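You operate a simulated robot arm through the tools that you are given. There is no shell and no other tool.

You run a simulated robot arm. Do the job below in one go: nothing can be reset, and whatever is moved stays where it is left.

Task
Clamp the dark blank at the stops and draw its yellow line.
Fine: push it up to the stops first; marker back in its pot, clamp raised again. Set down upright: yellow marker. A coat counts when it lies all over at full strength: go over it till it gets no stronger.

Only the result counts: the job must be done as asked and must still hold three seconds after the hand-in. Knocking over, shifting, dropping, spilling or breaking anything else fails it.

Robot
A 6-joint arm with a two-finger parallel gripper, fixed in place. Base frame: the origin is on the floor under the middle of its stand, x ahead of it, y to its left, z up; the work surface is at about z = 900. Readings come in mm, degrees, newtons and seconds.
With the tool pointing down near the work surface it reaches from about 360 to 820 mm from the base axis. Its first joint turns from -166.0 to 166.0 degrees. Payload 3.91 kg.
The tool frame sits at the grasp point between the pads (the TCP): z along the fingers, y along the line on which they close. The tips reach 30 mm beyond it. Largest opening 110 mm; finger width 20, thickness 10; the body of the gripper, 48 by 112 mm, starts 55 mm behind the TCP.
Orientation is told as [roll, pitch, yaw] about the base's x, y, z axes, in that order, counted from this pose: with the fingers straight down and closing along the base's y, the tool's x points along the base's -x, its y along +y and its z along -z.

Tools
- The arm moves only by the tool move_arm. Its argument "series" is a list of rows, each an object (a shift or turn left out is 0, a gripper value left out holds the last) with "translation": the shift along the tool's x, y, z in cm, a list of three; "angular": the turn, a rotation vector about the tool's x, y, z in degrees, a list of three; "fingers": the finger opening in cm, from 0 to 11. In form: [{"translation": [x, y, z], "angular": [wx, wy, wz], "fingers": fingers}, ...]. A call has 1 to 20 rows; each row shifts and turns the commanded pose from where the row before left it, along the tool's axes as they then stand. A row lasts 0.2 s, in which the tool goes at most 50 mm and 8.6 degrees; a call with a longer step from one row to the next is refused whole, and so is a gripper value outside its range. A pose out of reach is approached as far as the arm can. The call stops where the force on the tool passes 50 N (or 10 N more than at its start, if that is more) or the arm is blocked; 0.2 s more then pass. The fingers move at their own pace (about 45 mm/s each) and stop on an object; they squeeze with about 30 N. The grip force told is the motor's: it shows also when the fingers shut on nothing. Time passes only in rows, and 0.2 s behind the last, so rows that do not move let the fingers close. The reply holds the time, the measured pose of the TCP, the force on the tool along the base axes, the opening and the grip force, in the units named above and with some noise, with the torque about the TCP (base axes, N m) and any sound that the robot's microphone picked up.
- Cameras (640 x 400 px; columns grow to the right, rows downward): "scene" is fixed at [50.2, -500.3, 1588.2]; the picture's right is [0.92, -0.38, 0.00], its down [-0.19, -0.47, -0.86] and it looks along [0.33, 0.80, -0.51] (base axes); focal length 328 px, centre (320, 200). "wrist" rides on the gripper at [77, 7, -114] in the tool frame; the picture's right is [-0.09, 1.00, 0.00], its down [-0.80, -0.07, -0.59] and it looks along [-0.59, -0.05, 0.80] (tool axes); focal length 270 px, centre (320, 200). There is no depth. A picture from a camera that has moved, and an enlarged one, comes with that camera's place and axes in the base frame and with its lens.
- camera(camera): a new picture of that camera. It takes no simulated time.
- lift_body(by): slides the trunk up (or, below 0, down) by that many mm; the arm rides with it, the base frame stays. It gives what a move gives, with no picture.
- enlarge(camera, box): a new picture of the part [left, top, right, bottom] of that camera's present view, enlarged. It takes no simulated time.
- hand_in(): hands the job in; it is judged then, once.

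Nothing tells you positions but the pictures and the camera data. Unless the task says otherwise, let go and move clear before handing in.

The tools are called by a JSON object that holds its "fn" and its "kwargs". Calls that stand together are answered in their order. move_arm: Moves the arm, as the interface text tells. Its arguments: {"type":"object","properties":{"series":{"type":"array","items":{"type":"object","properties":{"translation":{"type":"array","items":{"type":"number"}},"angular":{"type":"array","items":{"type":"number"}},"fingers":{"type":"number"}}}}},"required":["series"]} The other tools are called the same way: lift_body (by) moves the trunk up or down; camera (camera) takes a picture; enlarge (camera, box) takes an enlarged picture of a part of a camera's view; hand_in () hands the job in.

At the start:

```text
clock: 0.0
ee_pos: [282.2, 422.0, 1251.2]
ee_rot: [0.0, -0.1, 0.0]
contact_force: [0.8, -0.5, 0.3]
torque: [-0.05, 0.02, 0.01]
grip_width: 109.8
grip_force: 0.0
trunk travel left (down, up): [-550.0, 60.0]
```

scene: 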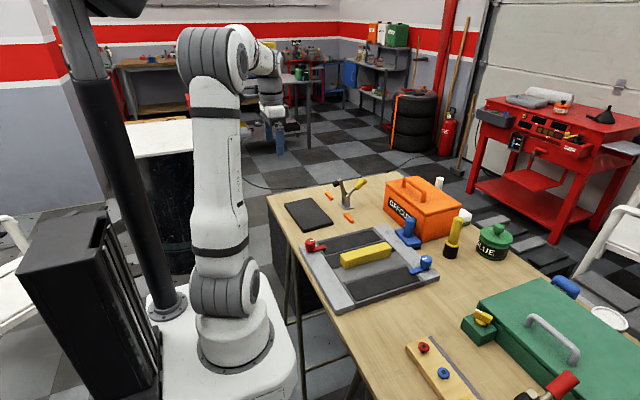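
wrist: 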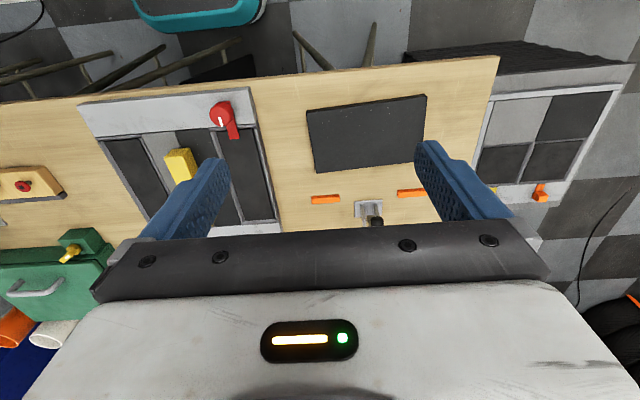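

I see a bench with a frame fixture (grey frame with dark panels, a yellow block, red and blue clamps), a dark plate, two orange stops, and a yellow marker in a black pot. I'll look closer before moving.

{"fn": "enlarge", "kwargs": {"camera": "scene", "box": [260, 160, 480, 320]}}

{"fn": "enlarge", "kwargs": {"camera": "scene", "box": [270, 170, 380, 240]}}

{"fn": "enlarge", "kwargs": {"camera": "scene", "box": [380, 170, 540, 280]}}

{"fn": "enlarge", "kwargs": {"camera": "wrist", "box": [60, 80, 300, 240]}}

{"fn": "enlarge", "kwargs": {"camera": "wrist", "box": [290, 80, 530, 240]}}

{"fn": "enlarge", "kwargs": {"camera": "scene", "box": [380, 270, 640, 400]}}

```text
2.50 times, centred on (370, 240) of scene
camera zoom: at [50.2, -500.3, 1588.2], right [0.92, -0.38, 0.0], down [-0.19, -0.47, -0.86], along [0.33, 0.8, -0.51], focal length 820 px, centre (195, 100)
```

zoom: 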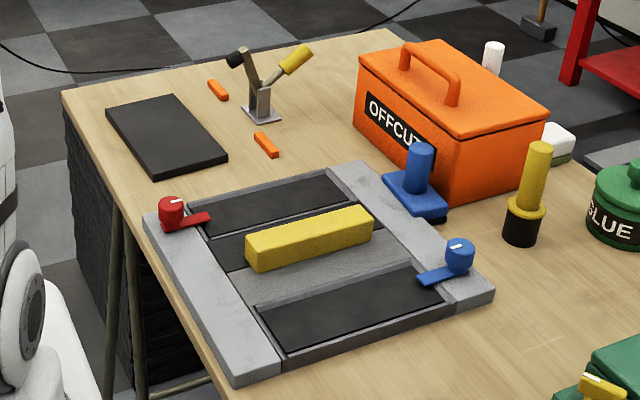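

```text
5.71 times, centred on (325, 205) of scene
camera zoom: at [50.2, -500.3, 1588.2], right [0.92, -0.38, 0.0], down [-0.19, -0.47, -0.86], along [0.33, 0.8, -0.51], focal length 1875 px, centre (291, 171)
```

zoom: 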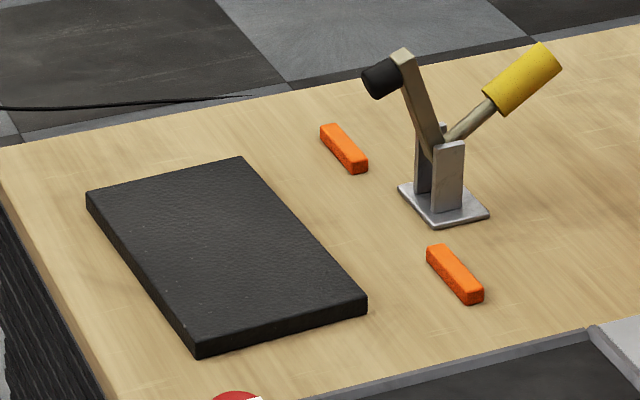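

```text
3.64 times, centred on (460, 225) of scene
camera zoom: at [50.2, -500.3, 1588.2], right [0.92, -0.38, 0.0], down [-0.19, -0.47, -0.86], along [0.33, 0.8, -0.51], focal length 1193 px, centre (-189, 109)
```

zoom: 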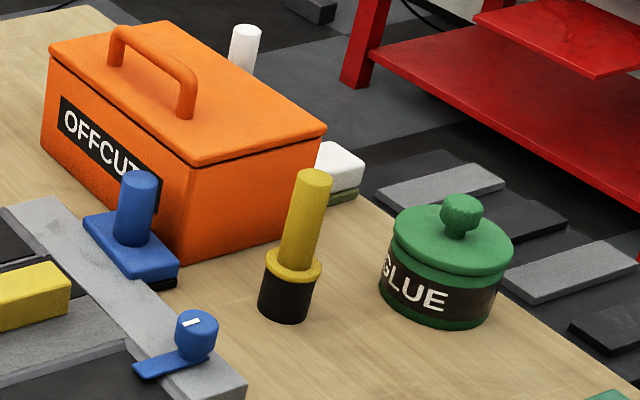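

```text
2.50 times, centred on (180, 160) of wrist
camera zoom: at [206.9, 426.6, 1365.7], right [0.09, 1.0, 0.0], down [0.8, -0.07, 0.59], along [0.59, -0.05, -0.8], focal length 676 px, centre (670, 300)
```

zoom: 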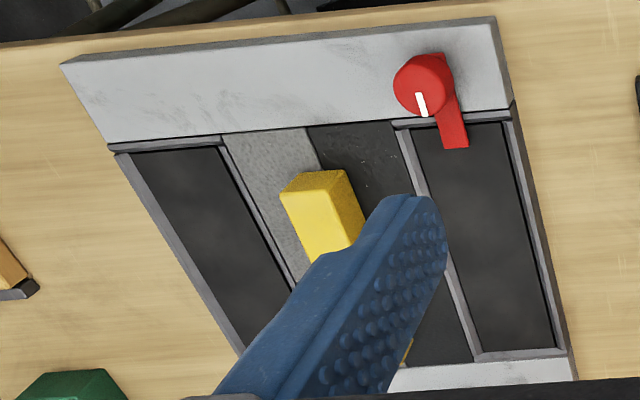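

```text
2.50 times, centred on (410, 160) of wrist
camera zoom: at [206.9, 426.6, 1365.7], right [0.09, 1.0, 0.0], down [0.8, -0.07, 0.59], along [0.59, -0.05, -0.8], focal length 676 px, centre (95, 300)
```

zoom: 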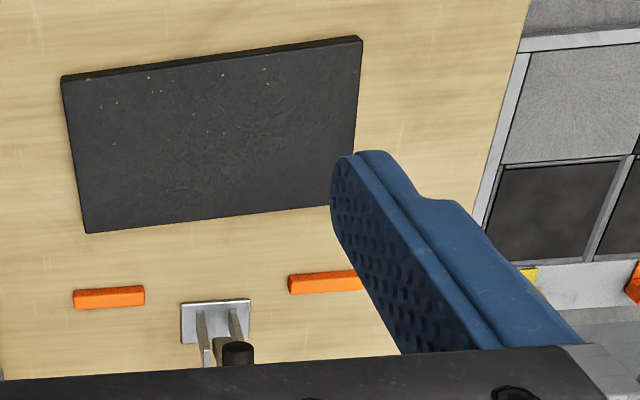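

```text
2.46 times, centred on (510, 335) of scene
camera zoom: at [50.2, -500.3, 1588.2], right [0.92, -0.38, 0.0], down [-0.19, -0.47, -0.86], along [0.33, 0.8, -0.51], focal length 808 px, centre (-148, -132)
```

zoom: 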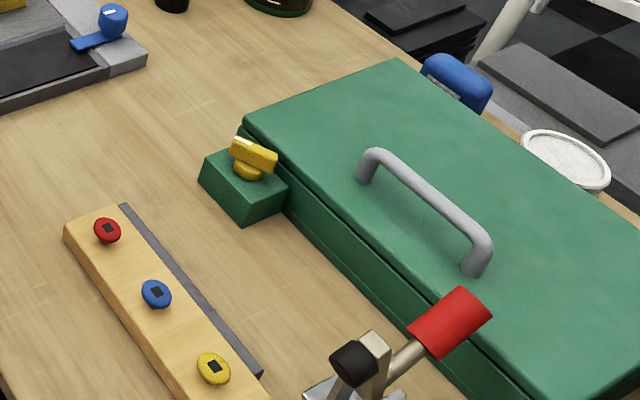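

The dark blank lies at the left with the two orange stops and the yellow-handled toggle clamp on its far side; the yellow marker stands in the black pot further right. I'll move the wrist camera closer to look at the blank's surface for where its line goes.

{"fn": "move_arm", "kwargs": {"series": [{"translation": [0.35, 2.05, 3.75], "fingers": 11}, {"translation": [0.35, 2.05, 3.75]}, {"translation": [0.35, 2.05, 3.75]}, {"translation": [0.35, 2.05, 3.75]}]}}

{"fn": "camera", "kwargs": {"camera": "wrist"}}

{"fn": "enlarge", "kwargs": {"camera": "wrist", "box": [200, 60, 440, 260]}}

```text
clock: 1.0
ee_pos: [269.1, 504.6, 1098.4]
ee_rot: [0.0, 0.0, 0.0]
contact_force: [0.0, 0.5, 0.6]
torque: [0.02, 0.02, 0.0]
grip_width: 109.8
grip_force: 0.1
trunk travel left (down, up): [-550.0, 60.0]
```

```text
taken
camera wrist: at [193.2, 509.4, 1213.4], right [0.09, 1.0, 0.0], down [0.8, -0.07, 0.59], along [0.59, -0.05, -0.8], focal length 270 px, centre (320, 200)
```

wrist: 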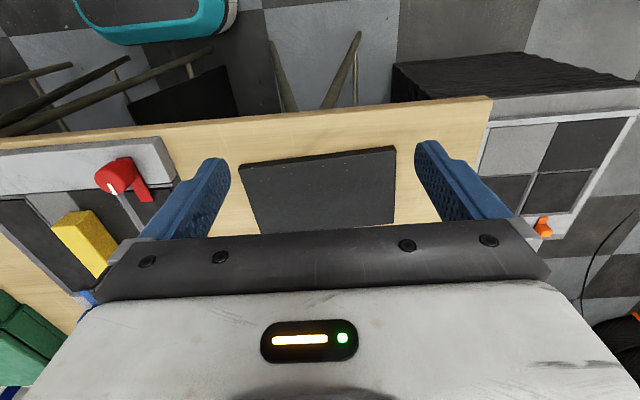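

```text
2.00 times, centred on (320, 160) of wrist
camera zoom: at [193.2, 509.4, 1213.4], right [0.09, 1.0, 0.0], down [0.8, -0.07, 0.59], along [0.59, -0.05, -0.8], focal length 541 px, centre (320, 280)
```

zoom: 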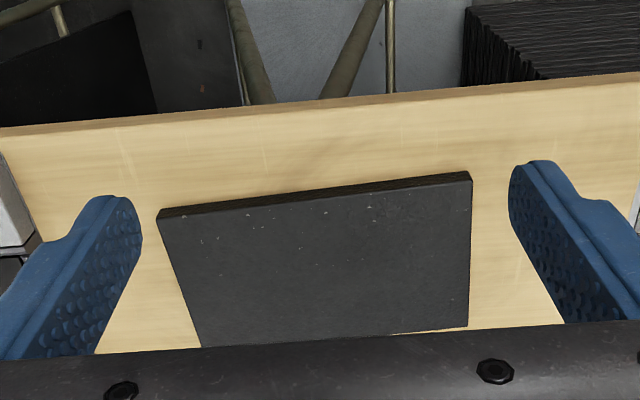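

{"fn": "enlarge", "kwargs": {"camera": "scene", "box": [280, 190, 340, 235]}}

{"fn": "enlarge", "kwargs": {"camera": "wrist", "box": [230, 130, 410, 240]}}

{"fn": "enlarge", "kwargs": {"camera": "scene", "box": [290, 220, 450, 320]}}

{"fn": "enlarge", "kwargs": {"camera": "scene", "box": [320, 170, 400, 230]}}

{"fn": "enlarge", "kwargs": {"camera": "scene", "box": [390, 320, 520, 400]}}

```text
8.89 times, centred on (310, 212) of scene
camera zoom: at [50.2, -500.3, 1588.2], right [0.92, -0.38, 0.0], down [-0.19, -0.47, -0.86], along [0.33, 0.8, -0.51], focal length 2917 px, centre (409, 89)
```

zoom: 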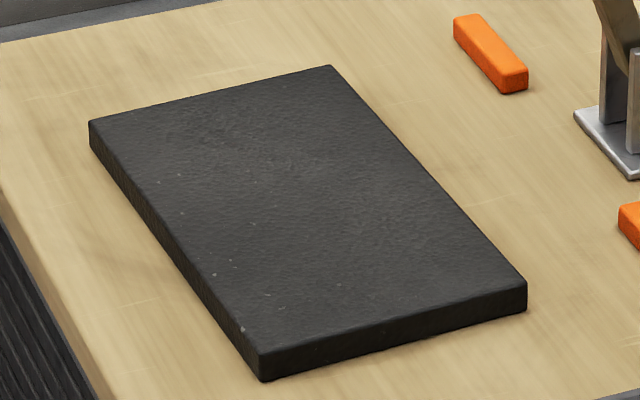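

```text
3.56 times, centred on (320, 185) of wrist
camera zoom: at [193.2, 509.4, 1213.4], right [0.09, 1.0, 0.0], down [0.8, -0.07, 0.59], along [0.59, -0.05, -0.8], focal length 961 px, centre (320, 253)
```

zoom: 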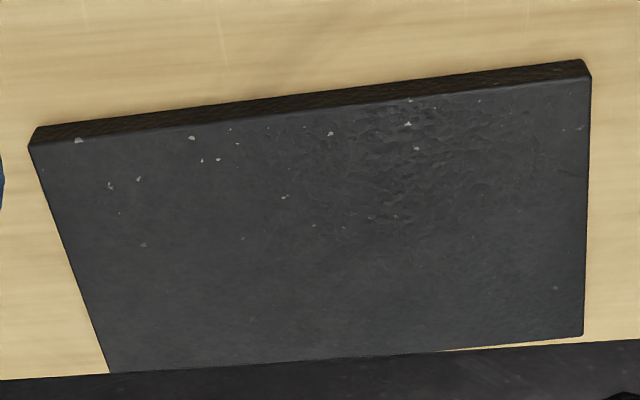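

```text
4.00 times, centred on (370, 270) of scene
camera zoom: at [50.2, -500.3, 1588.2], right [0.92, -0.38, 0.0], down [-0.19, -0.47, -0.86], along [0.33, 0.8, -0.51], focal length 1313 px, centre (120, -80)
```

zoom: 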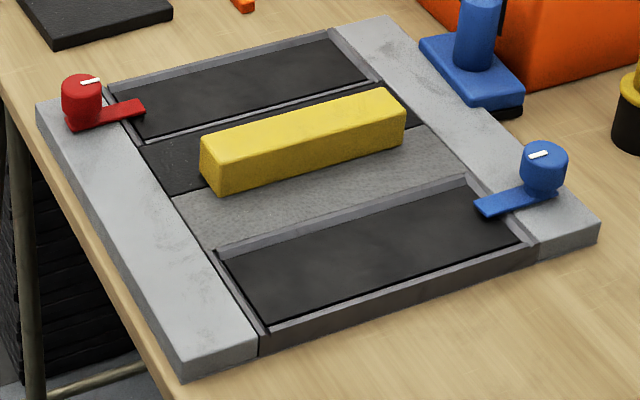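

```text
6.67 times, centred on (360, 200) of scene
camera zoom: at [50.2, -500.3, 1588.2], right [0.92, -0.38, 0.0], down [-0.19, -0.47, -0.86], along [0.33, 0.8, -0.51], focal length 2188 px, centre (53, 200)
```

zoom: 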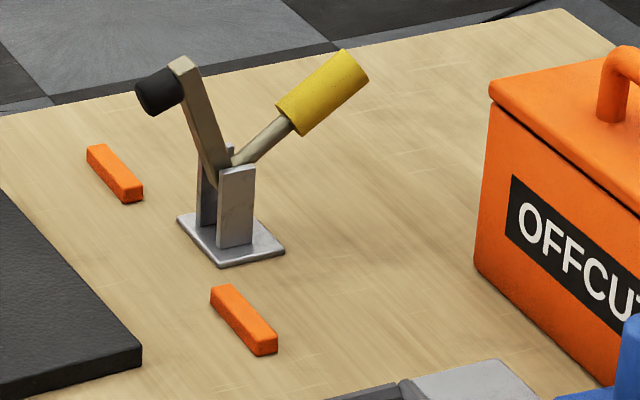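

```text
4.92 times, centred on (455, 360) of scene
camera zoom: at [50.2, -500.3, 1588.2], right [0.92, -0.38, 0.0], down [-0.19, -0.47, -0.86], along [0.33, 0.8, -0.51], focal length 1616 px, centre (-345, -588)
```

zoom: 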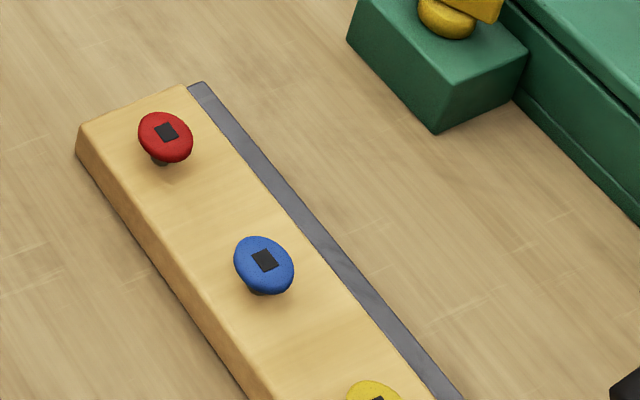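

I see no line mark on the blank yet, so I'll survey the rest of the bench from above for marks and for obstacles before touching anything.

{"fn": "move_arm", "kwargs": {"series": [{"translation": [-1.64, -3.18, -2.52]}, {"translation": [-1.64, -3.18, -2.52]}, {"translation": [-1.64, -3.18, -2.52]}, {"translation": [-1.64, -3.18, -2.52]}, {"translation": [-1.64, -3.18, -2.52]}, {"translation": [-1.64, -3.18, -2.52]}, {"translation": [-1.64, -3.18, -2.52]}, {"translation": [-1.64, -3.18, -2.52]}]}}

{"fn": "camera", "kwargs": {"camera": "wrist"}}

{"fn": "camera", "kwargs": {"camera": "scene"}}

```text
clock: 2.8
ee_pos: [401.0, 246.8, 1303.7]
ee_rot: [0.0, 0.1, 0.0]
contact_force: [-0.1, 0.0, -0.6]
torque: [0.03, -0.02, 0.03]
grip_width: 110.1
grip_force: 0.1
trunk travel left (down, up): [-550.0, 60.0]
```

```text
taken
camera wrist: at [324.0, 252.9, 1419.7], right [0.09, 1.0, 0.0], down [0.8, -0.07, 0.59], along [0.59, -0.05, -0.8], focal length 270 px, centre (320, 200)
```

wrist: 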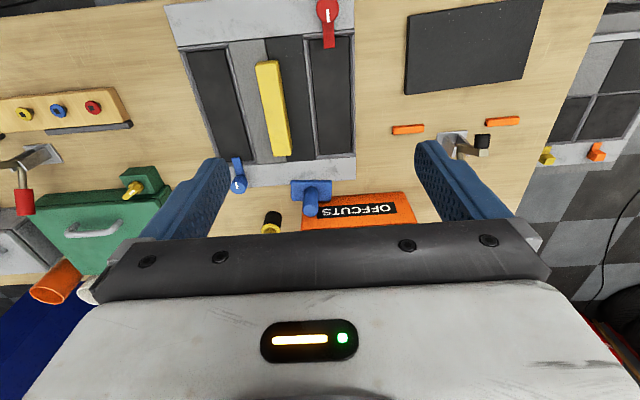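

```text
taken
```

scene: 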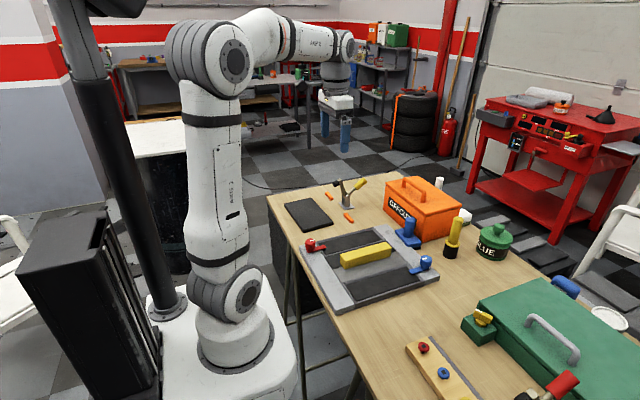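

{"fn": "move_arm", "kwargs": {"series": [{"translation": [-0.5, -4.5, 0]}, {"translation": [-0.5, -4.5, 0]}, {"translation": [-0.5, -4.5, 0]}, {"translation": [-0.5, -4.5, 0]}, {"translation": [-0.5, -4.5, 0]}, {"translation": [-0.5, -4.5, 0]}, {"translation": [0, -4.5, 0]}, {"translation": [0, -4.5, 0]}]}}

{"fn": "camera", "kwargs": {"camera": "wrist"}}

{"fn": "enlarge", "kwargs": {"camera": "wrist", "box": [0, 0, 320, 250]}}

{"fn": "enlarge", "kwargs": {"camera": "wrist", "box": [320, 0, 640, 250]}}

```text
clock: 4.6
ee_pos: [431.1, -113.7, 1300.5]
ee_rot: [0.0, 0.1, 0.0]
contact_force: [-0.8, 0.2, 0.0]
torque: [0.02, 0.01, 0.01]
grip_width: 109.9
grip_force: 0.1
trunk travel left (down, up): [-550.0, 60.0]
```

```text
taken
camera wrist: at [354.2, -108.2, 1415.3], right [0.09, 1.0, 0.0], down [0.8, -0.07, 0.59], along [0.59, -0.05, -0.8], focal length 270 px, centre (320, 200)
```

wrist: 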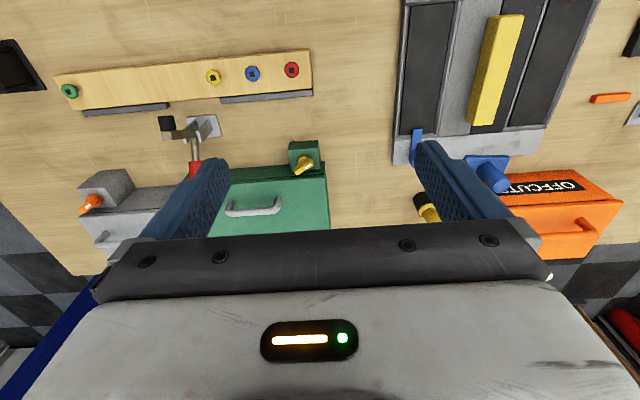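

```text
1.60 times, centred on (160, 125) of wrist
camera zoom: at [354.2, -108.2, 1415.3], right [0.09, 1.0, 0.0], down [0.8, -0.07, 0.59], along [0.59, -0.05, -0.8], focal length 432 px, centre (576, 320)
```

zoom: 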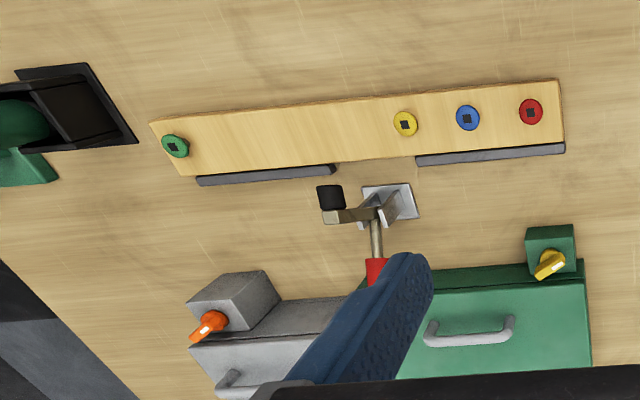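

```text
1.60 times, centred on (480, 125) of wrist
camera zoom: at [354.2, -108.2, 1415.3], right [0.09, 1.0, 0.0], down [0.8, -0.07, 0.59], along [0.59, -0.05, -0.8], focal length 432 px, centre (64, 320)
```

zoom: 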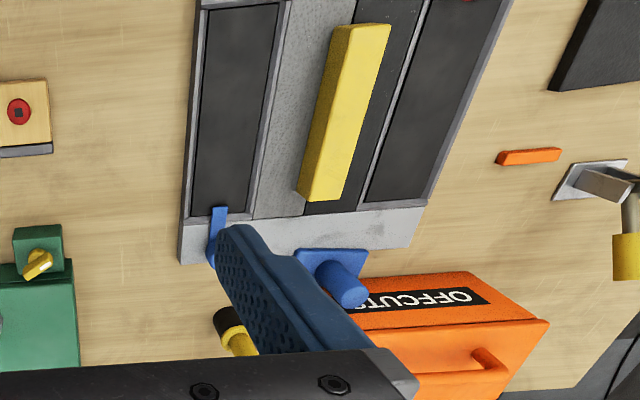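

The right-hand clamp with the red handle belongs to a different set (light board, grey stops), so the dark slab, orange stops and yellow-handled clamp are mine. I'll go back over the slab and look straight down at it.

{"fn": "move_arm", "kwargs": {"series": [{"translation": [0.13, 4.6, 1.5]}, {"translation": [0.13, 4.6, 1.5]}, {"translation": [0.13, 4.6, 1.5]}, {"translation": [0.13, 4.6, 1.5]}, {"translation": [0.13, 4.6, 1.5]}, {"translation": [0.13, 4.6, 1.5]}, {"translation": [0.13, 4.6, 1.5]}, {"translation": [0.13, 4.6, 1.5]}, {"translation": [0.13, 4.6, 1.5]}, {"translation": [0.13, 4.6, 1.5]}, {"translation": [0.13, 4.6, 1.5]}, {"translation": [0.13, 4.6, 1.5]}, {"translation": [0.13, 4.6, 1.5]}, {"angular": [0, 7.28, 0]}, {"angular": [0, 7.28, 0]}, {"angular": [0, 7.28, 0]}, {"angular": [0, 7.28, 0]}, {"angular": [0, 7.28, 0]}]}}

{"fn": "camera", "kwargs": {"camera": "wrist"}}

{"fn": "enlarge", "kwargs": {"camera": "wrist", "box": [200, 60, 440, 230]}}

```text
clock: 8.4
ee_pos: [413.0, 485.3, 1108.0]
ee_rot: [0.0, 36.5, -0.1]
contact_force: [0.3, -0.4, 0.3]
torque: [-0.02, 0.01, -0.02]
grip_width: 109.9
grip_force: 0.1
trunk travel left (down, up): [-550.0, 60.0]
```

```text
taken
camera wrist: at [420.6, 491.8, 1245.7], right [0.07, 1.0, -0.05], down [1.0, -0.07, 0.0], along [0.0, -0.05, -1.0], focal length 270 px, centre (320, 200)
```

wrist: 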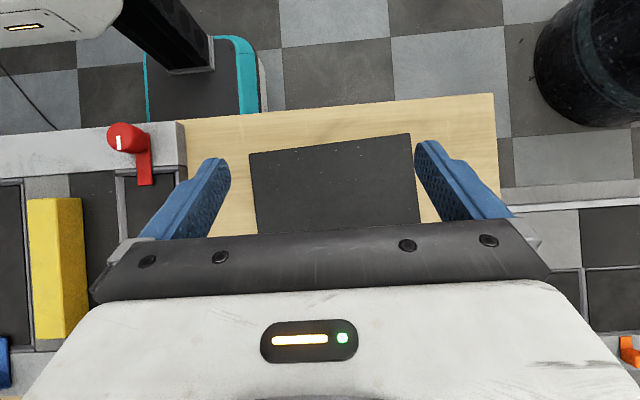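

```text
2.35 times, centred on (320, 145) of wrist
camera zoom: at [420.6, 491.8, 1245.7], right [0.07, 1.0, -0.05], down [1.0, -0.07, 0.0], along [0.0, -0.05, -1.0], focal length 636 px, centre (320, 329)
```

zoom: 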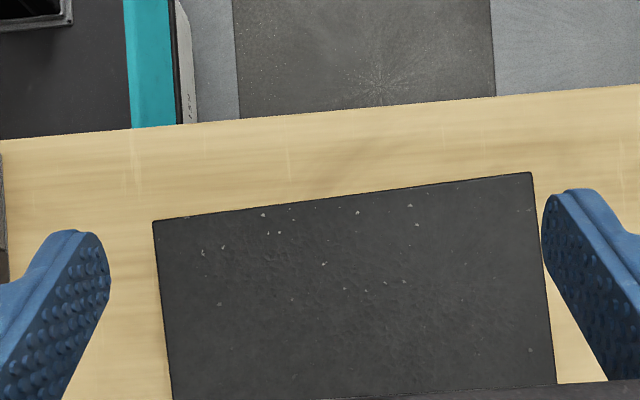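

The slab's top is plain, about 200 × 122 mm, turned about 2.7°, with near edge at x≈348–357; stops' faces are at about x≈532. I'll straighten the tool, drop both open fingers behind the slab's near edge and push it toward +x.

{"fn": "move_arm", "kwargs": {"series": [{"angular": [0, -7.28, 0]}, {"angular": [0, -7.28, 0]}, {"angular": [0, -7.28, 0]}, {"angular": [0, -7.28, 0]}, {"angular": [0, -7.28, 0]}, {"translation": [2.1, 0.3, 2.7]}, {"translation": [2.1, 0.3, 2.7]}, {"translation": [2.1, 0.3, 2.7]}, {"translation": [2.1, 0.3, 2.7]}, {"translation": [0, 0, 2]}, {}, {}]}}

{"fn": "camera", "kwargs": {"camera": "wrist"}}

{"fn": "enlarge", "kwargs": {"camera": "scene", "box": [240, 110, 400, 240]}}

```text
clock: 11.0
ee_pos: [329.8, 498.1, 978.1]
ee_rot: [0.0, 0.0, 0.0]
contact_force: [0.3, 0.6, 0.3]
torque: [-0.04, 0.02, 0.01]
grip_width: 110.2
grip_force: 0.1
trunk travel left (down, up): [-550.0, 60.0]
```

```text
taken
camera wrist: at [253.8, 503.2, 1093.3], right [0.09, 1.0, 0.0], down [0.8, -0.07, 0.59], along [0.59, -0.05, -0.8], focal length 270 px, centre (320, 200)
```

wrist: 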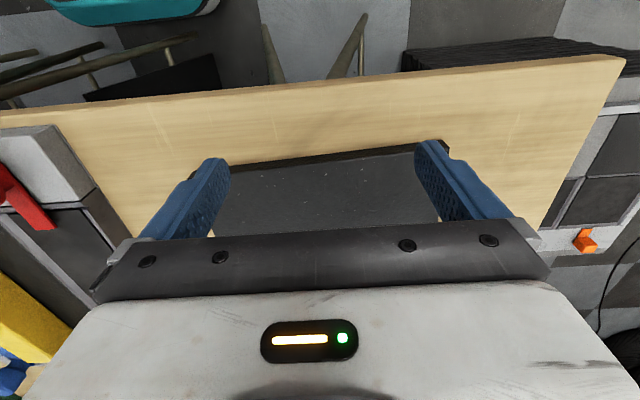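

```text
3.08 times, centred on (320, 175) of scene
camera zoom: at [50.2, -500.3, 1588.2], right [0.92, -0.38, 0.0], down [-0.19, -0.47, -0.86], along [0.33, 0.8, -0.51], focal length 1010 px, centre (320, 277)
```

zoom: 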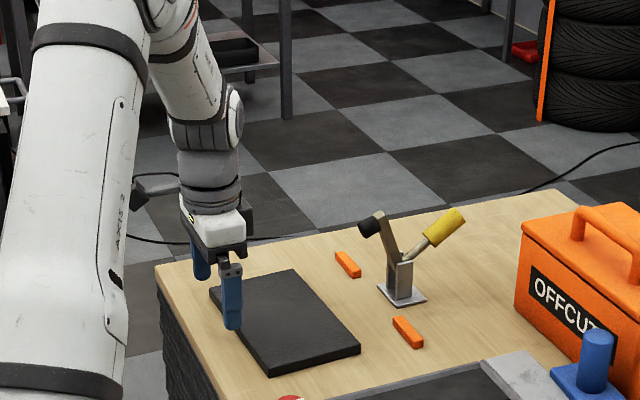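

{"fn": "move_arm", "kwargs": {"series": [{"translation": [0, 0, 2]}, {"translation": [0, 0, 1.5]}, {"translation": [0, 0, 0.7]}, {}, {}]}}

{"fn": "enlarge", "kwargs": {"camera": "scene", "box": [270, 150, 390, 240]}}

```text
clock: 12.2
ee_pos: [328.3, 497.0, 936.7]
ee_rot: [0.0, 0.0, 0.0]
contact_force: [0.0, -0.5, -0.1]
torque: [-0.04, 0.0, 0.02]
grip_width: 110.0
grip_force: 0.0
trunk travel left (down, up): [-550.0, 60.0]
```

```text
4.44 times, centred on (330, 195) of scene
camera zoom: at [50.2, -500.3, 1588.2], right [0.92, -0.38, 0.0], down [-0.19, -0.47, -0.86], along [0.33, 0.8, -0.51], focal length 1458 px, centre (276, 222)
```

zoom: 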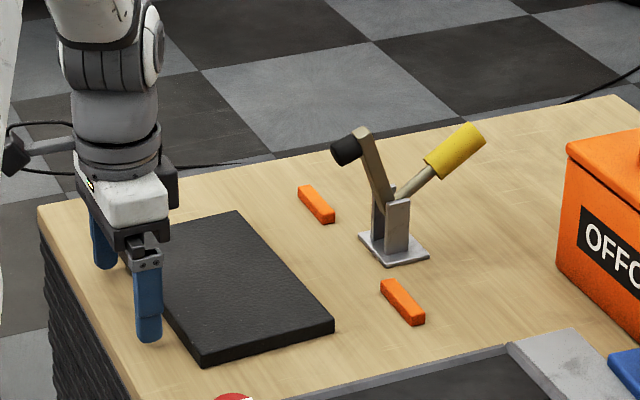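

Both fingers are behind the slab with no contact. I'll push +x slowly.

{"fn": "move_arm", "kwargs": {"series": [{"translation": [-0.5, 0, 0]}, {"translation": [-0.5, 0, 0]}, {"translation": [-0.5, 0, 0]}, {"translation": [-0.5, 0, 0]}, {"translation": [-0.5, 0, 0]}, {"translation": [-0.5, 0, 0]}, {"translation": [-0.5, 0, 0]}, {"translation": [-0.5, 0, 0]}, {"translation": [-0.5, 0, 0]}, {"translation": [-0.5, 0, 0]}]}}

{"fn": "enlarge", "kwargs": {"camera": "scene", "box": [270, 150, 390, 240]}}

```text
clock: 14.4
ee_pos: [381.5, 498.3, 936.2]
ee_rot: [0.0, 0.0, 0.0]
contact_force: [-1.0, 0.2, -0.9]
torque: [-0.01, 0.01, 0.01]
grip_width: 109.9
grip_force: 0.0
trunk travel left (down, up): [-550.0, 60.0]
```

```text
4.44 times, centred on (330, 195) of scene
camera zoom: at [50.2, -500.3, 1588.2], right [0.92, -0.38, 0.0], down [-0.19, -0.47, -0.86], along [0.33, 0.8, -0.51], focal length 1458 px, centre (276, 222)
```

zoom: 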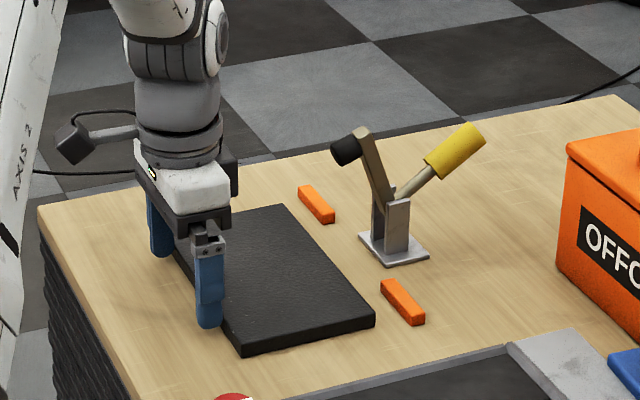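

{"fn": "move_arm", "kwargs": {"series": [{"translation": [-0.3, 0, 0]}, {"translation": [-0.3, 0, 0]}, {"translation": [-0.3, 0, 0]}, {"translation": [-0.3, 0, 0]}, {}]}}

{"fn": "enlarge", "kwargs": {"camera": "scene", "box": [290, 170, 370, 230]}}

```text
clock: 15.6
ee_pos: [392.7, 498.9, 935.7]
ee_rot: [0.0, 0.0, 0.0]
contact_force: [-1.6, 0.3, -0.1]
torque: [0.04, 0.0, 0.03]
grip_width: 110.1
grip_force: 0.0
trunk travel left (down, up): [-550.0, 60.0]
```

```text
6.67 times, centred on (330, 200) of scene
camera zoom: at [50.2, -500.3, 1588.2], right [0.92, -0.38, 0.0], down [-0.19, -0.47, -0.86], along [0.33, 0.8, -0.51], focal length 2188 px, centre (253, 200)
```

zoom: 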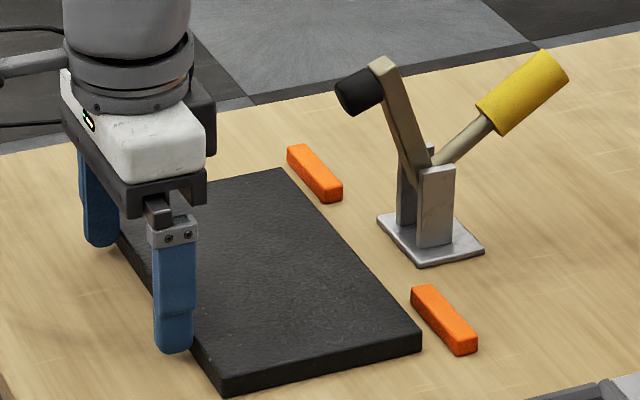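

{"fn": "move_arm", "kwargs": {"series": [{"translation": [-0.2, 0, 0]}, {"translation": [-0.2, 0, 0]}, {"translation": [-0.2, 0, 0]}, {"translation": [-0.2, 0, 0]}, {}]}}

{"fn": "enlarge", "kwargs": {"camera": "scene", "box": [290, 170, 370, 230]}}

```text
clock: 16.8
ee_pos: [399.6, 500.0, 937.4]
ee_rot: [0.0, 0.0, 0.0]
contact_force: [-1.5, 0.2, 0.5]
torque: [0.04, 0.01, -0.01]
grip_width: 110.0
grip_force: 0.0
trunk travel left (down, up): [-550.0, 60.0]
```

```text
6.67 times, centred on (330, 200) of scene
camera zoom: at [50.2, -500.3, 1588.2], right [0.92, -0.38, 0.0], down [-0.19, -0.47, -0.86], along [0.33, 0.8, -0.51], focal length 2188 px, centre (253, 200)
```

zoom: 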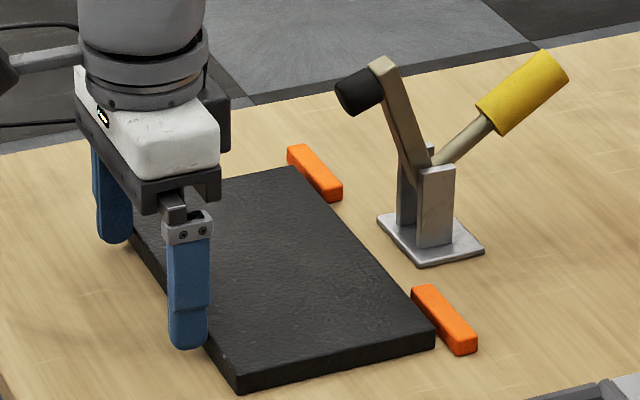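

{"fn": "move_arm", "kwargs": {"series": [{"translation": [-0.15, 0, 0]}, {"translation": [-0.15, 0, 0]}, {"translation": [-0.15, 0, 0]}, {}]}}

{"fn": "enlarge", "kwargs": {"camera": "scene", "box": [290, 170, 370, 230]}}

```text
clock: 17.8
ee_pos: [404.3, 498.6, 936.5]
ee_rot: [0.0, -0.1, 0.0]
contact_force: [-0.7, -0.2, 0.0]
torque: [0.05, -0.01, 0.04]
grip_width: 110.1
grip_force: 0.0
trunk travel left (down, up): [-550.0, 60.0]
```

```text
6.67 times, centred on (330, 200) of scene
camera zoom: at [50.2, -500.3, 1588.2], right [0.92, -0.38, 0.0], down [-0.19, -0.47, -0.86], along [0.33, 0.8, -0.51], focal length 2188 px, centre (253, 200)
```

zoom: 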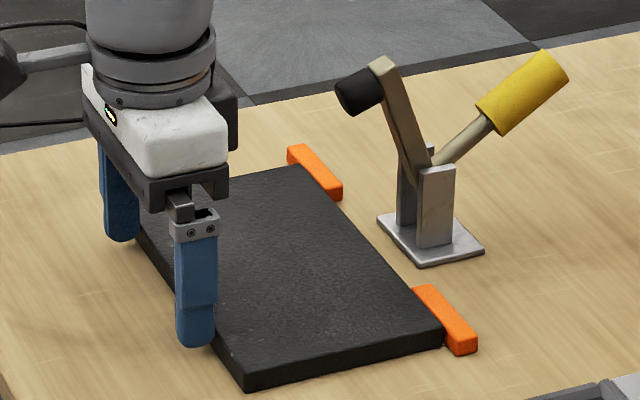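

{"fn": "move_arm", "kwargs": {"series": [{"translation": [-0.1, 0, 0]}, {"translation": [-0.1, 0, 0]}, {"translation": [-0.1, 0, 0]}, {}]}}

{"fn": "enlarge", "kwargs": {"camera": "scene", "box": [290, 170, 370, 230]}}

```text
clock: 18.8
ee_pos: [406.7, 497.4, 938.0]
ee_rot: [-0.2, -0.1, 0.0]
contact_force: [-11.4, -0.7, -1.9]
torque: [0.02, 0.32, 0.02]
grip_width: 110.1
grip_force: 0.1
trunk travel left (down, up): [-550.0, 60.0]
```

```text
6.67 times, centred on (330, 200) of scene
camera zoom: at [50.2, -500.3, 1588.2], right [0.92, -0.38, 0.0], down [-0.19, -0.47, -0.86], along [0.33, 0.8, -0.51], focal length 2188 px, centre (253, 200)
```

zoom: 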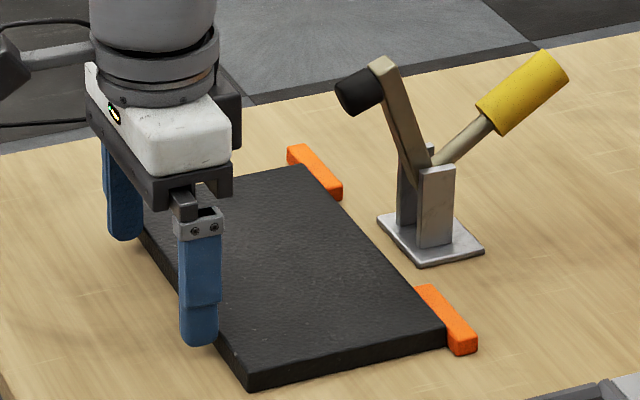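

Contact has begun (−11 N, almost no twist, so both stops share it). A touch more to seat it, then I'll look.

{"fn": "move_arm", "kwargs": {"series": [{"translation": [-0.1, 0, 0]}, {"translation": [-0.05, 0, 0]}, {}, {}]}}

{"fn": "enlarge", "kwargs": {"camera": "scene", "box": [290, 170, 370, 230]}}

```text
clock: 19.8
ee_pos: [406.8, 499.3, 937.5]
ee_rot: [0.0, 0.0, 0.0]
contact_force: [-21.7, -3.9, -1.3]
torque: [-0.23, 0.6, -0.09]
grip_width: 109.9
grip_force: 0.1
trunk travel left (down, up): [-550.0, 60.0]
```

```text
6.67 times, centred on (330, 200) of scene
camera zoom: at [50.2, -500.3, 1588.2], right [0.92, -0.38, 0.0], down [-0.19, -0.47, -0.86], along [0.33, 0.8, -0.51], focal length 2188 px, centre (253, 200)
```

zoom: 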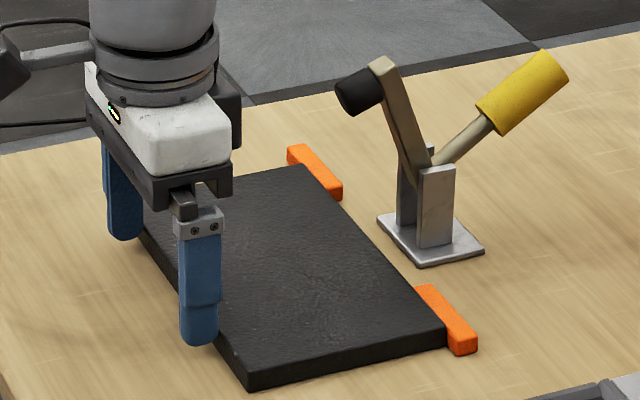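

The slab is evenly seated on both stops. I'll back off and rise, then look at the clamp from above.

{"fn": "move_arm", "kwargs": {"series": [{"translation": [0.5, 0, 0]}, {"translation": [1, 0, 0]}, {"translation": [1, 0, 0]}, {"translation": [0, 0, -4]}, {"translation": [0, 0, -4]}, {"translation": [0, 0, -4]}, {"translation": [0, 0, -4]}, {"translation": [-1, 0, -4.5]}, {"translation": [-2, 0, -4]}, {"translation": [-2, 0, -4]}]}}

{"fn": "camera", "kwargs": {"camera": "wrist"}}

{"fn": "enlarge", "kwargs": {"camera": "wrist", "box": [220, 80, 440, 240]}}

{"fn": "enlarge", "kwargs": {"camera": "scene", "box": [290, 170, 370, 230]}}

```text
clock: 22.0
ee_pos: [430.8, 499.7, 1223.3]
ee_rot: [0.0, 0.1, 0.0]
contact_force: [0.2, 0.2, 0.5]
torque: [0.03, 0.0, 0.0]
grip_width: 109.8
grip_force: 0.1
trunk travel left (down, up): [-550.0, 60.0]
```

```text
taken
camera wrist: at [354.3, 504.5, 1338.3], right [0.09, 1.0, 0.0], down [0.8, -0.07, 0.59], along [0.59, -0.05, -0.8], focal length 270 px, centre (320, 200)
```

wrist: 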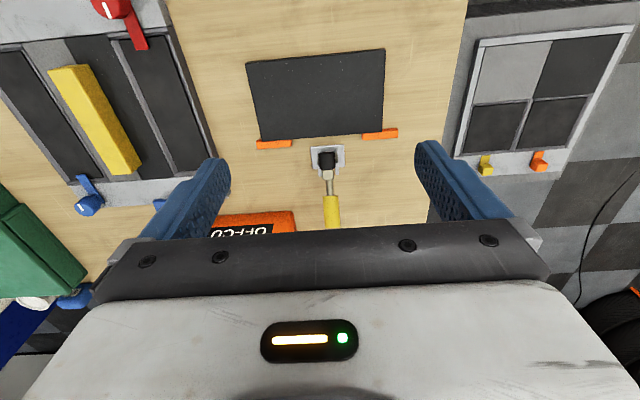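

```text
2.50 times, centred on (330, 160) of wrist
camera zoom: at [354.3, 504.5, 1338.3], right [0.09, 1.0, 0.0], down [0.8, -0.07, 0.59], along [0.59, -0.05, -0.8], focal length 676 px, centre (295, 300)
```

zoom: 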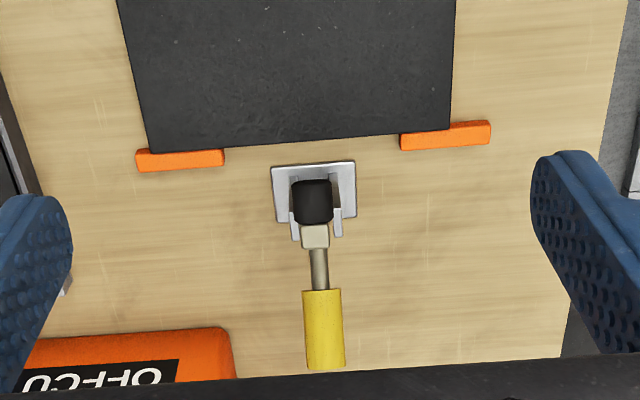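

```text
6.67 times, centred on (330, 200) of scene
camera zoom: at [50.2, -500.3, 1588.2], right [0.92, -0.38, 0.0], down [-0.19, -0.47, -0.86], along [0.33, 0.8, -0.51], focal length 2188 px, centre (253, 200)
```

zoom: 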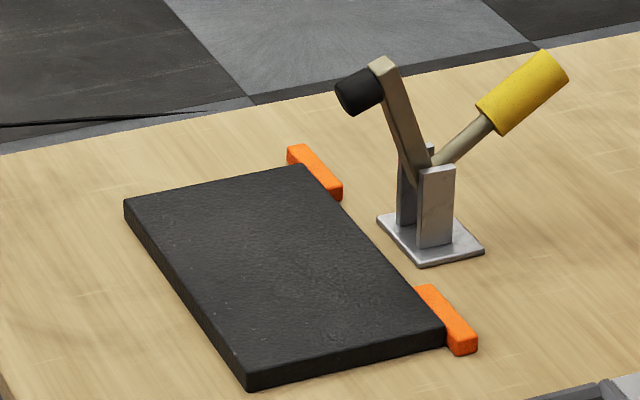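

The slab sits square on both stops (far edge at x≈535). The clamp's pivot is near (575, 499, 942) with its yellow handle reaching out to about (656, 499, 994). Next I'll go above the handle, to grip it from above.

{"fn": "move_arm", "kwargs": {"series": [{"translation": [-3.95, 0, 0]}, {"translation": [-3.95, 0, 0]}, {"translation": [-3.95, 0, 0]}, {"translation": [-3.95, 0, 0]}, {"translation": [-3.95, 0, 0]}, {"translation": [0, 0, 4]}, {"translation": [0, 0, 4]}, {"translation": [0, 0, 4]}, {}]}}

{"fn": "enlarge", "kwargs": {"camera": "scene", "box": [290, 120, 430, 230]}}

{"fn": "camera", "kwargs": {"camera": "wrist"}}

```text
clock: 24.0
ee_pos: [597.8, 477.5, 1083.4]
ee_rot: [0.0, 0.0, -0.1]
contact_force: [-1.0, 0.2, 0.8]
torque: [0.02, 0.0, -0.03]
grip_width: 110.0
grip_force: 0.0
out of reach, approached as far as the arm can: row 4, 5
trunk travel left (down, up): [-550.0, 60.0]
```

```text
3.64 times, centred on (360, 175) of scene
camera zoom: at [50.2, -500.3, 1588.2], right [0.92, -0.38, 0.0], down [-0.19, -0.47, -0.86], along [0.33, 0.8, -0.51], focal length 1193 px, centre (174, 291)
```

zoom: 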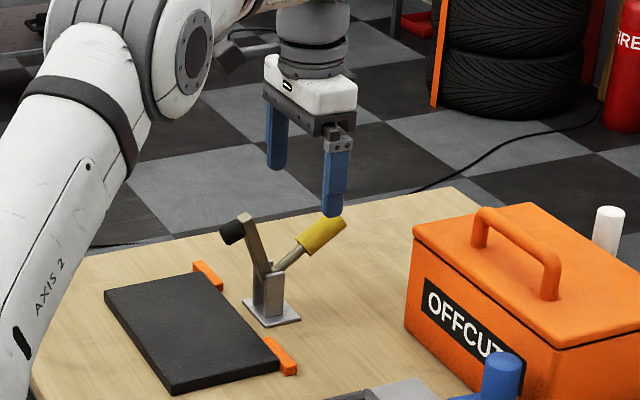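

```text
taken
camera wrist: at [521.4, 482.2, 1198.9], right [0.09, 1.0, 0.0], down [0.8, -0.07, 0.59], along [0.59, -0.05, -0.8], focal length 270 px, centre (320, 200)
```

wrist: 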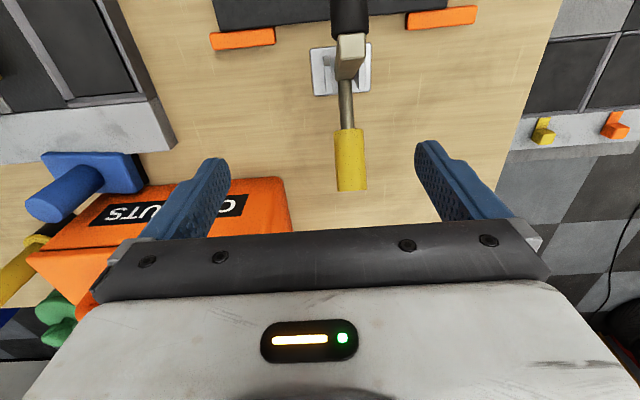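

The arm ran out of reach on that straight line at that height; lower down it reaches further. I'll step outward and down toward above the handle.

{"fn": "move_arm", "kwargs": {"series": [{"translation": [-1.0, 0.7, 1.0]}, {"translation": [-1.0, 0.7, 1.0]}, {"translation": [-1.0, 0.8, 1.0]}, {}]}}

{"fn": "enlarge", "kwargs": {"camera": "scene", "box": [310, 130, 410, 220]}}

{"fn": "camera", "kwargs": {"camera": "wrist"}}

```text
clock: 25.0
ee_pos: [628.0, 498.2, 1058.7]
ee_rot: [0.0, 0.0, 0.0]
contact_force: [-0.5, -1.0, 0.5]
torque: [0.02, 0.03, -0.01]
grip_width: 109.9
grip_force: 0.1
trunk travel left (down, up): [-550.0, 60.0]
```

```text
4.44 times, centred on (360, 175) of scene
camera zoom: at [50.2, -500.3, 1588.2], right [0.92, -0.38, 0.0], down [-0.19, -0.47, -0.86], along [0.33, 0.8, -0.51], focal length 1458 px, centre (142, 311)
```

zoom: 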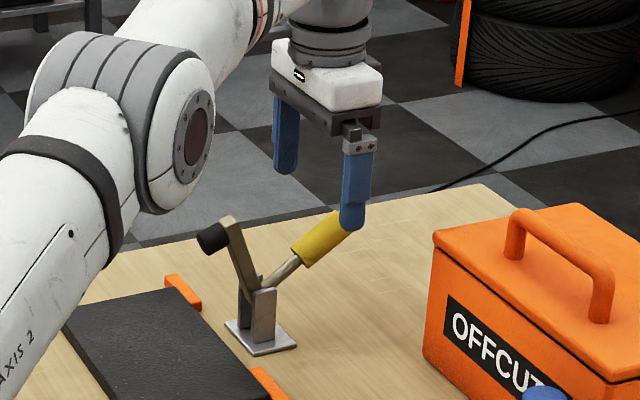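

```text
taken
camera wrist: at [551.6, 503.6, 1174.0], right [0.09, 1.0, 0.0], down [0.8, -0.07, 0.59], along [0.59, -0.05, -0.8], focal length 270 px, centre (320, 200)
```

wrist: 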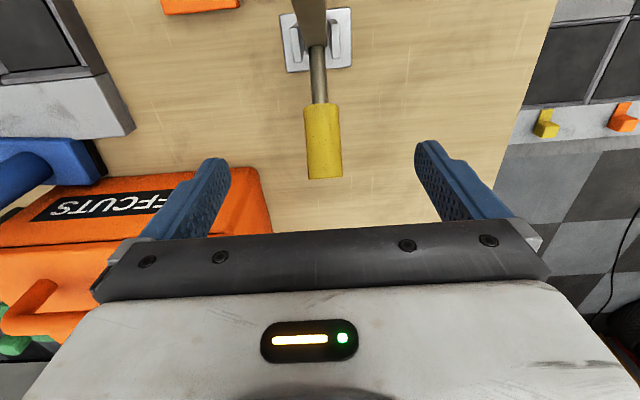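

Handle is centred between the fingers (y≈499). Lowering so the pads straddle it, then closing.

{"fn": "move_arm", "kwargs": {"series": [{"translation": [0, 0.1, 2.5]}, {"translation": [0, 0, 2.5]}, {"translation": [0, 0, 2.0]}, {}, {}]}}

{"fn": "enlarge", "kwargs": {"camera": "scene", "box": [310, 140, 390, 210]}}

{"fn": "camera", "kwargs": {"camera": "wrist"}}

```text
clock: 26.2
ee_pos: [628.7, 498.5, 988.2]
ee_rot: [-0.1, 0.1, 0.1]
contact_force: [-0.1, 0.4, -0.7]
torque: [-0.01, -0.05, 0.02]
grip_width: 110.0
grip_force: 0.1
trunk travel left (down, up): [-550.0, 60.0]
```

```text
5.71 times, centred on (350, 175) of scene
camera zoom: at [50.2, -500.3, 1588.2], right [0.92, -0.38, 0.0], down [-0.19, -0.47, -0.86], along [0.33, 0.8, -0.51], focal length 1875 px, centre (149, 343)
```

zoom: 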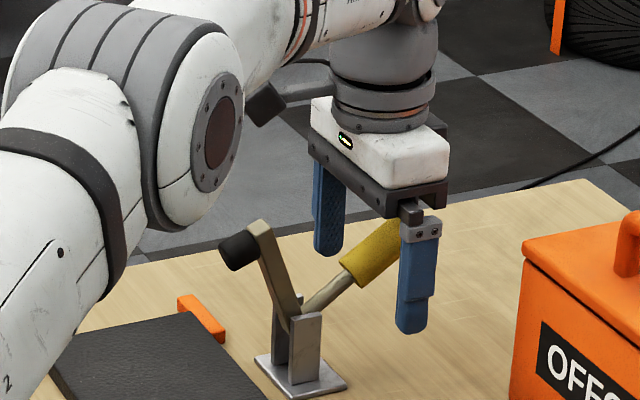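

```text
taken
camera wrist: at [552.3, 503.8, 1103.4], right [0.09, 1.0, 0.0], down [0.8, -0.07, 0.59], along [0.59, -0.05, -0.8], focal length 270 px, centre (320, 200)
```

wrist: 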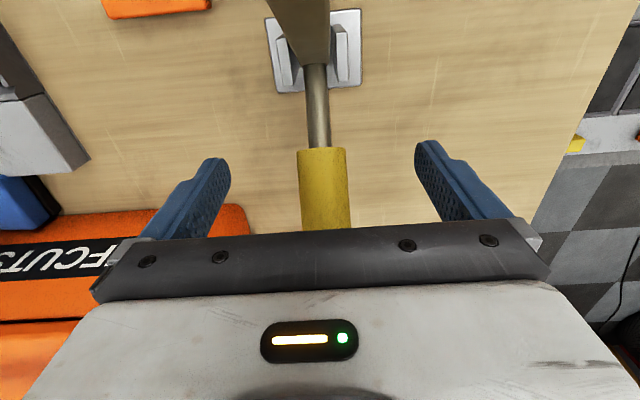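

{"fn": "move_arm", "kwargs": {"series": [{"translation": [0, 0, 0.6]}, {"fingers": 1.5}, {}, {}, {}, {}, {}, {}]}}

{"fn": "enlarge", "kwargs": {"camera": "scene", "box": [310, 140, 390, 210]}}

```text
clock: 28.0
ee_pos: [628.9, 499.7, 982.7]
ee_rot: [0.0, 0.0, -0.1]
contact_force: [1.0, 7.6, 2.1]
torque: [0.28, 0.03, 0.03]
grip_width: 25.8
grip_force: 45.4
trunk travel left (down, up): [-550.0, 60.0]
```

```text
5.71 times, centred on (350, 175) of scene
camera zoom: at [50.2, -500.3, 1588.2], right [0.92, -0.38, 0.0], down [-0.19, -0.47, -0.86], along [0.33, 0.8, -0.51], focal length 1875 px, centre (149, 343)
```

zoom: 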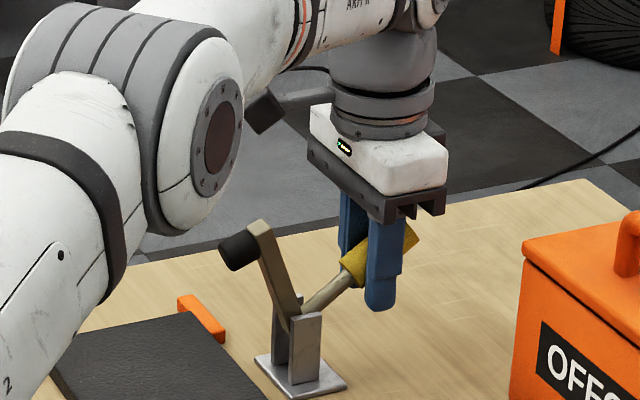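

Gripped the handle (25.8 mm). Now I'll swing it up and over toward −x on an arc about the pivot, starting with two small steps to check forces.

{"fn": "move_arm", "kwargs": {"series": [{"translation": [0.6, 0.05, -0.71]}, {"translation": [0.69, 0.05, -0.62]}, {}]}}

{"fn": "enlarge", "kwargs": {"camera": "scene", "box": [310, 140, 390, 210]}}

```text
clock: 28.8
ee_pos: [619.7, 500.0, 994.4]
ee_rot: [-0.2, 0.2, 0.0]
contact_force: [11.8, -3.6, -15.9]
torque: [-0.03, -1.22, -0.14]
grip_width: 25.8
grip_force: 44.8
trunk travel left (down, up): [-550.0, 60.0]
```

```text
5.71 times, centred on (350, 175) of scene
camera zoom: at [50.2, -500.3, 1588.2], right [0.92, -0.38, 0.0], down [-0.19, -0.47, -0.86], along [0.33, 0.8, -0.51], focal length 1875 px, centre (149, 343)
```

zoom: 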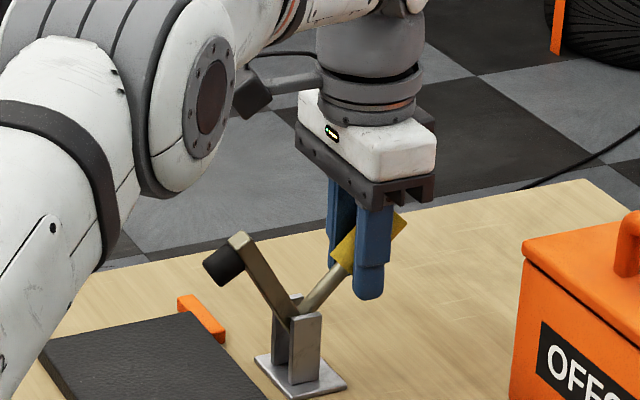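

It swings with modest force. I'll continue along the arc, tilting the tool with the handle.

{"fn": "move_arm", "kwargs": {"series": [{"translation": [0.77, 0, -0.52], "angular": [0, -6, 0]}, {"translation": [0.783, 0, -0.494], "angular": [0, -6, 0]}, {}]}}

{"fn": "enlarge", "kwargs": {"camera": "scene", "box": [310, 140, 390, 210]}}

```text
clock: 29.6
ee_pos: [601.3, 500.5, 1007.1]
ee_rot: [0.1, -11.9, 0.0]
contact_force: [16.2, -6.0, -1.1]
torque: [-0.43, -1.0, 0.15]
grip_width: 25.7
grip_force: 45.2
trunk travel left (down, up): [-550.0, 60.0]
```

```text
5.71 times, centred on (350, 175) of scene
camera zoom: at [50.2, -500.3, 1588.2], right [0.92, -0.38, 0.0], down [-0.19, -0.47, -0.86], along [0.33, 0.8, -0.51], focal length 1875 px, centre (149, 343)
```

zoom: 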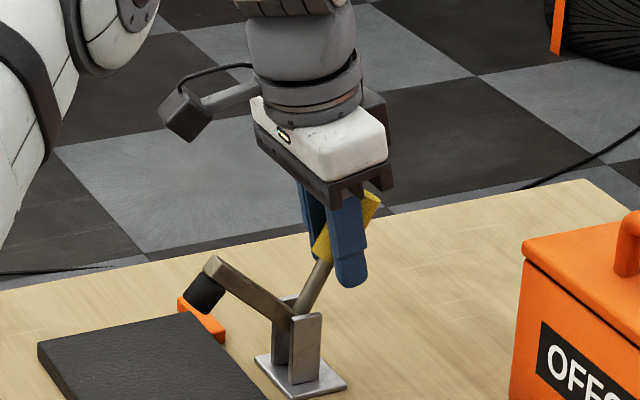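

{"fn": "move_arm", "kwargs": {"series": [{"translation": [0.803, -0.05, -0.457], "angular": [0, -6, 0]}, {"translation": [0.826, 0, -0.436], "angular": [0, -6, 0]}, {}]}}

{"fn": "enlarge", "kwargs": {"camera": "scene", "box": [310, 140, 390, 210]}}

```text
clock: 30.4
ee_pos: [584.0, 499.9, 1011.6]
ee_rot: [0.1, -24.1, -0.1]
contact_force: [18.2, -3.2, 9.7]
torque: [-0.44, -1.09, -0.07]
grip_width: 25.9
grip_force: 45.3
trunk travel left (down, up): [-550.0, 60.0]
```

```text
5.71 times, centred on (350, 175) of scene
camera zoom: at [50.2, -500.3, 1588.2], right [0.92, -0.38, 0.0], down [-0.19, -0.47, -0.86], along [0.33, 0.8, -0.51], focal length 1875 px, centre (149, 343)
```

zoom: 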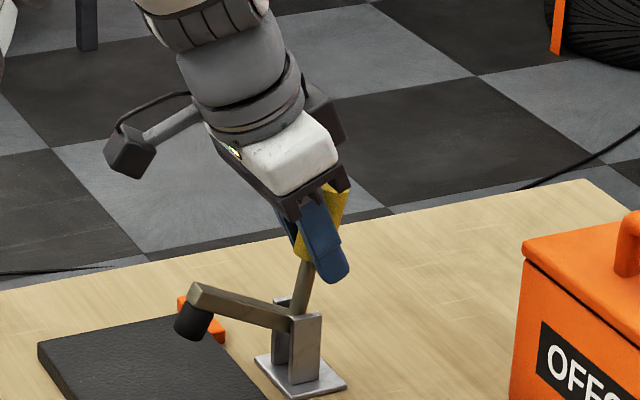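

{"fn": "move_arm", "kwargs": {"series": [{"translation": [0.824, 0, -0.43], "angular": [0, -6, 0]}, {"translation": [0.5, 0, -0.25], "angular": [0, -4, 0]}, {}]}}

{"fn": "enlarge", "kwargs": {"camera": "scene", "box": [310, 140, 390, 210]}}

```text
clock: 31.2
ee_pos: [567.4, 499.5, 1012.6]
ee_rot: [0.2, -33.9, -0.1]
contact_force: [15.9, -3.6, 12.6]
torque: [-0.18, -1.17, -0.14]
grip_width: 25.8
grip_force: 44.9
trunk travel left (down, up): [-550.0, 60.0]
```

```text
5.71 times, centred on (350, 175) of scene
camera zoom: at [50.2, -500.3, 1588.2], right [0.92, -0.38, 0.0], down [-0.19, -0.47, -0.86], along [0.33, 0.8, -0.51], focal length 1875 px, centre (149, 343)
```

zoom: 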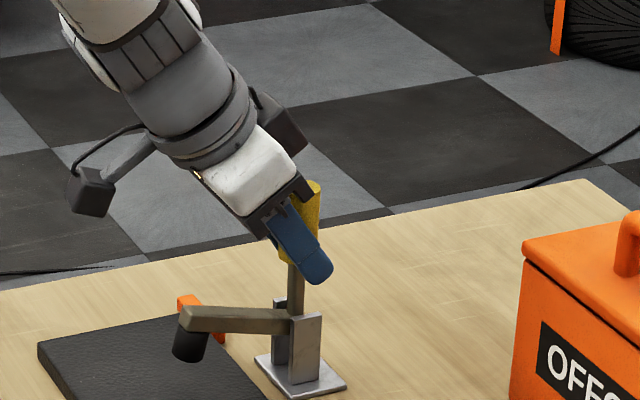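

{"fn": "move_arm", "kwargs": {"series": [{"translation": [0.42, 0, -0.22], "angular": [0, -3, 0]}, {"translation": [0.4, 0, -0.2], "angular": [0, -3, 0]}, {}]}}

{"fn": "enlarge", "kwargs": {"camera": "scene", "box": [310, 160, 370, 210]}}

```text
clock: 32.0
ee_pos: [558.8, 499.4, 1010.3]
ee_rot: [0.0, -40.0, -0.1]
contact_force: [16.0, -1.8, 12.6]
torque: [-0.15, -1.23, -0.13]
grip_width: 25.9
grip_force: 44.8
trunk travel left (down, up): [-550.0, 60.0]
```

```text
8.00 times, centred on (340, 185) of scene
camera zoom: at [50.2, -500.3, 1588.2], right [0.92, -0.38, 0.0], down [-0.19, -0.47, -0.86], along [0.33, 0.8, -0.51], focal length 2625 px, centre (160, 320)
```

zoom: 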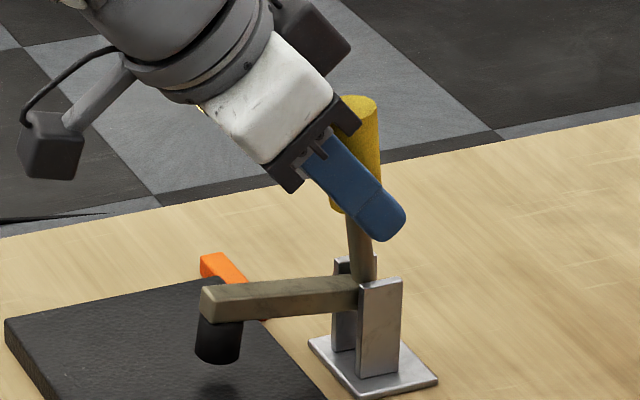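

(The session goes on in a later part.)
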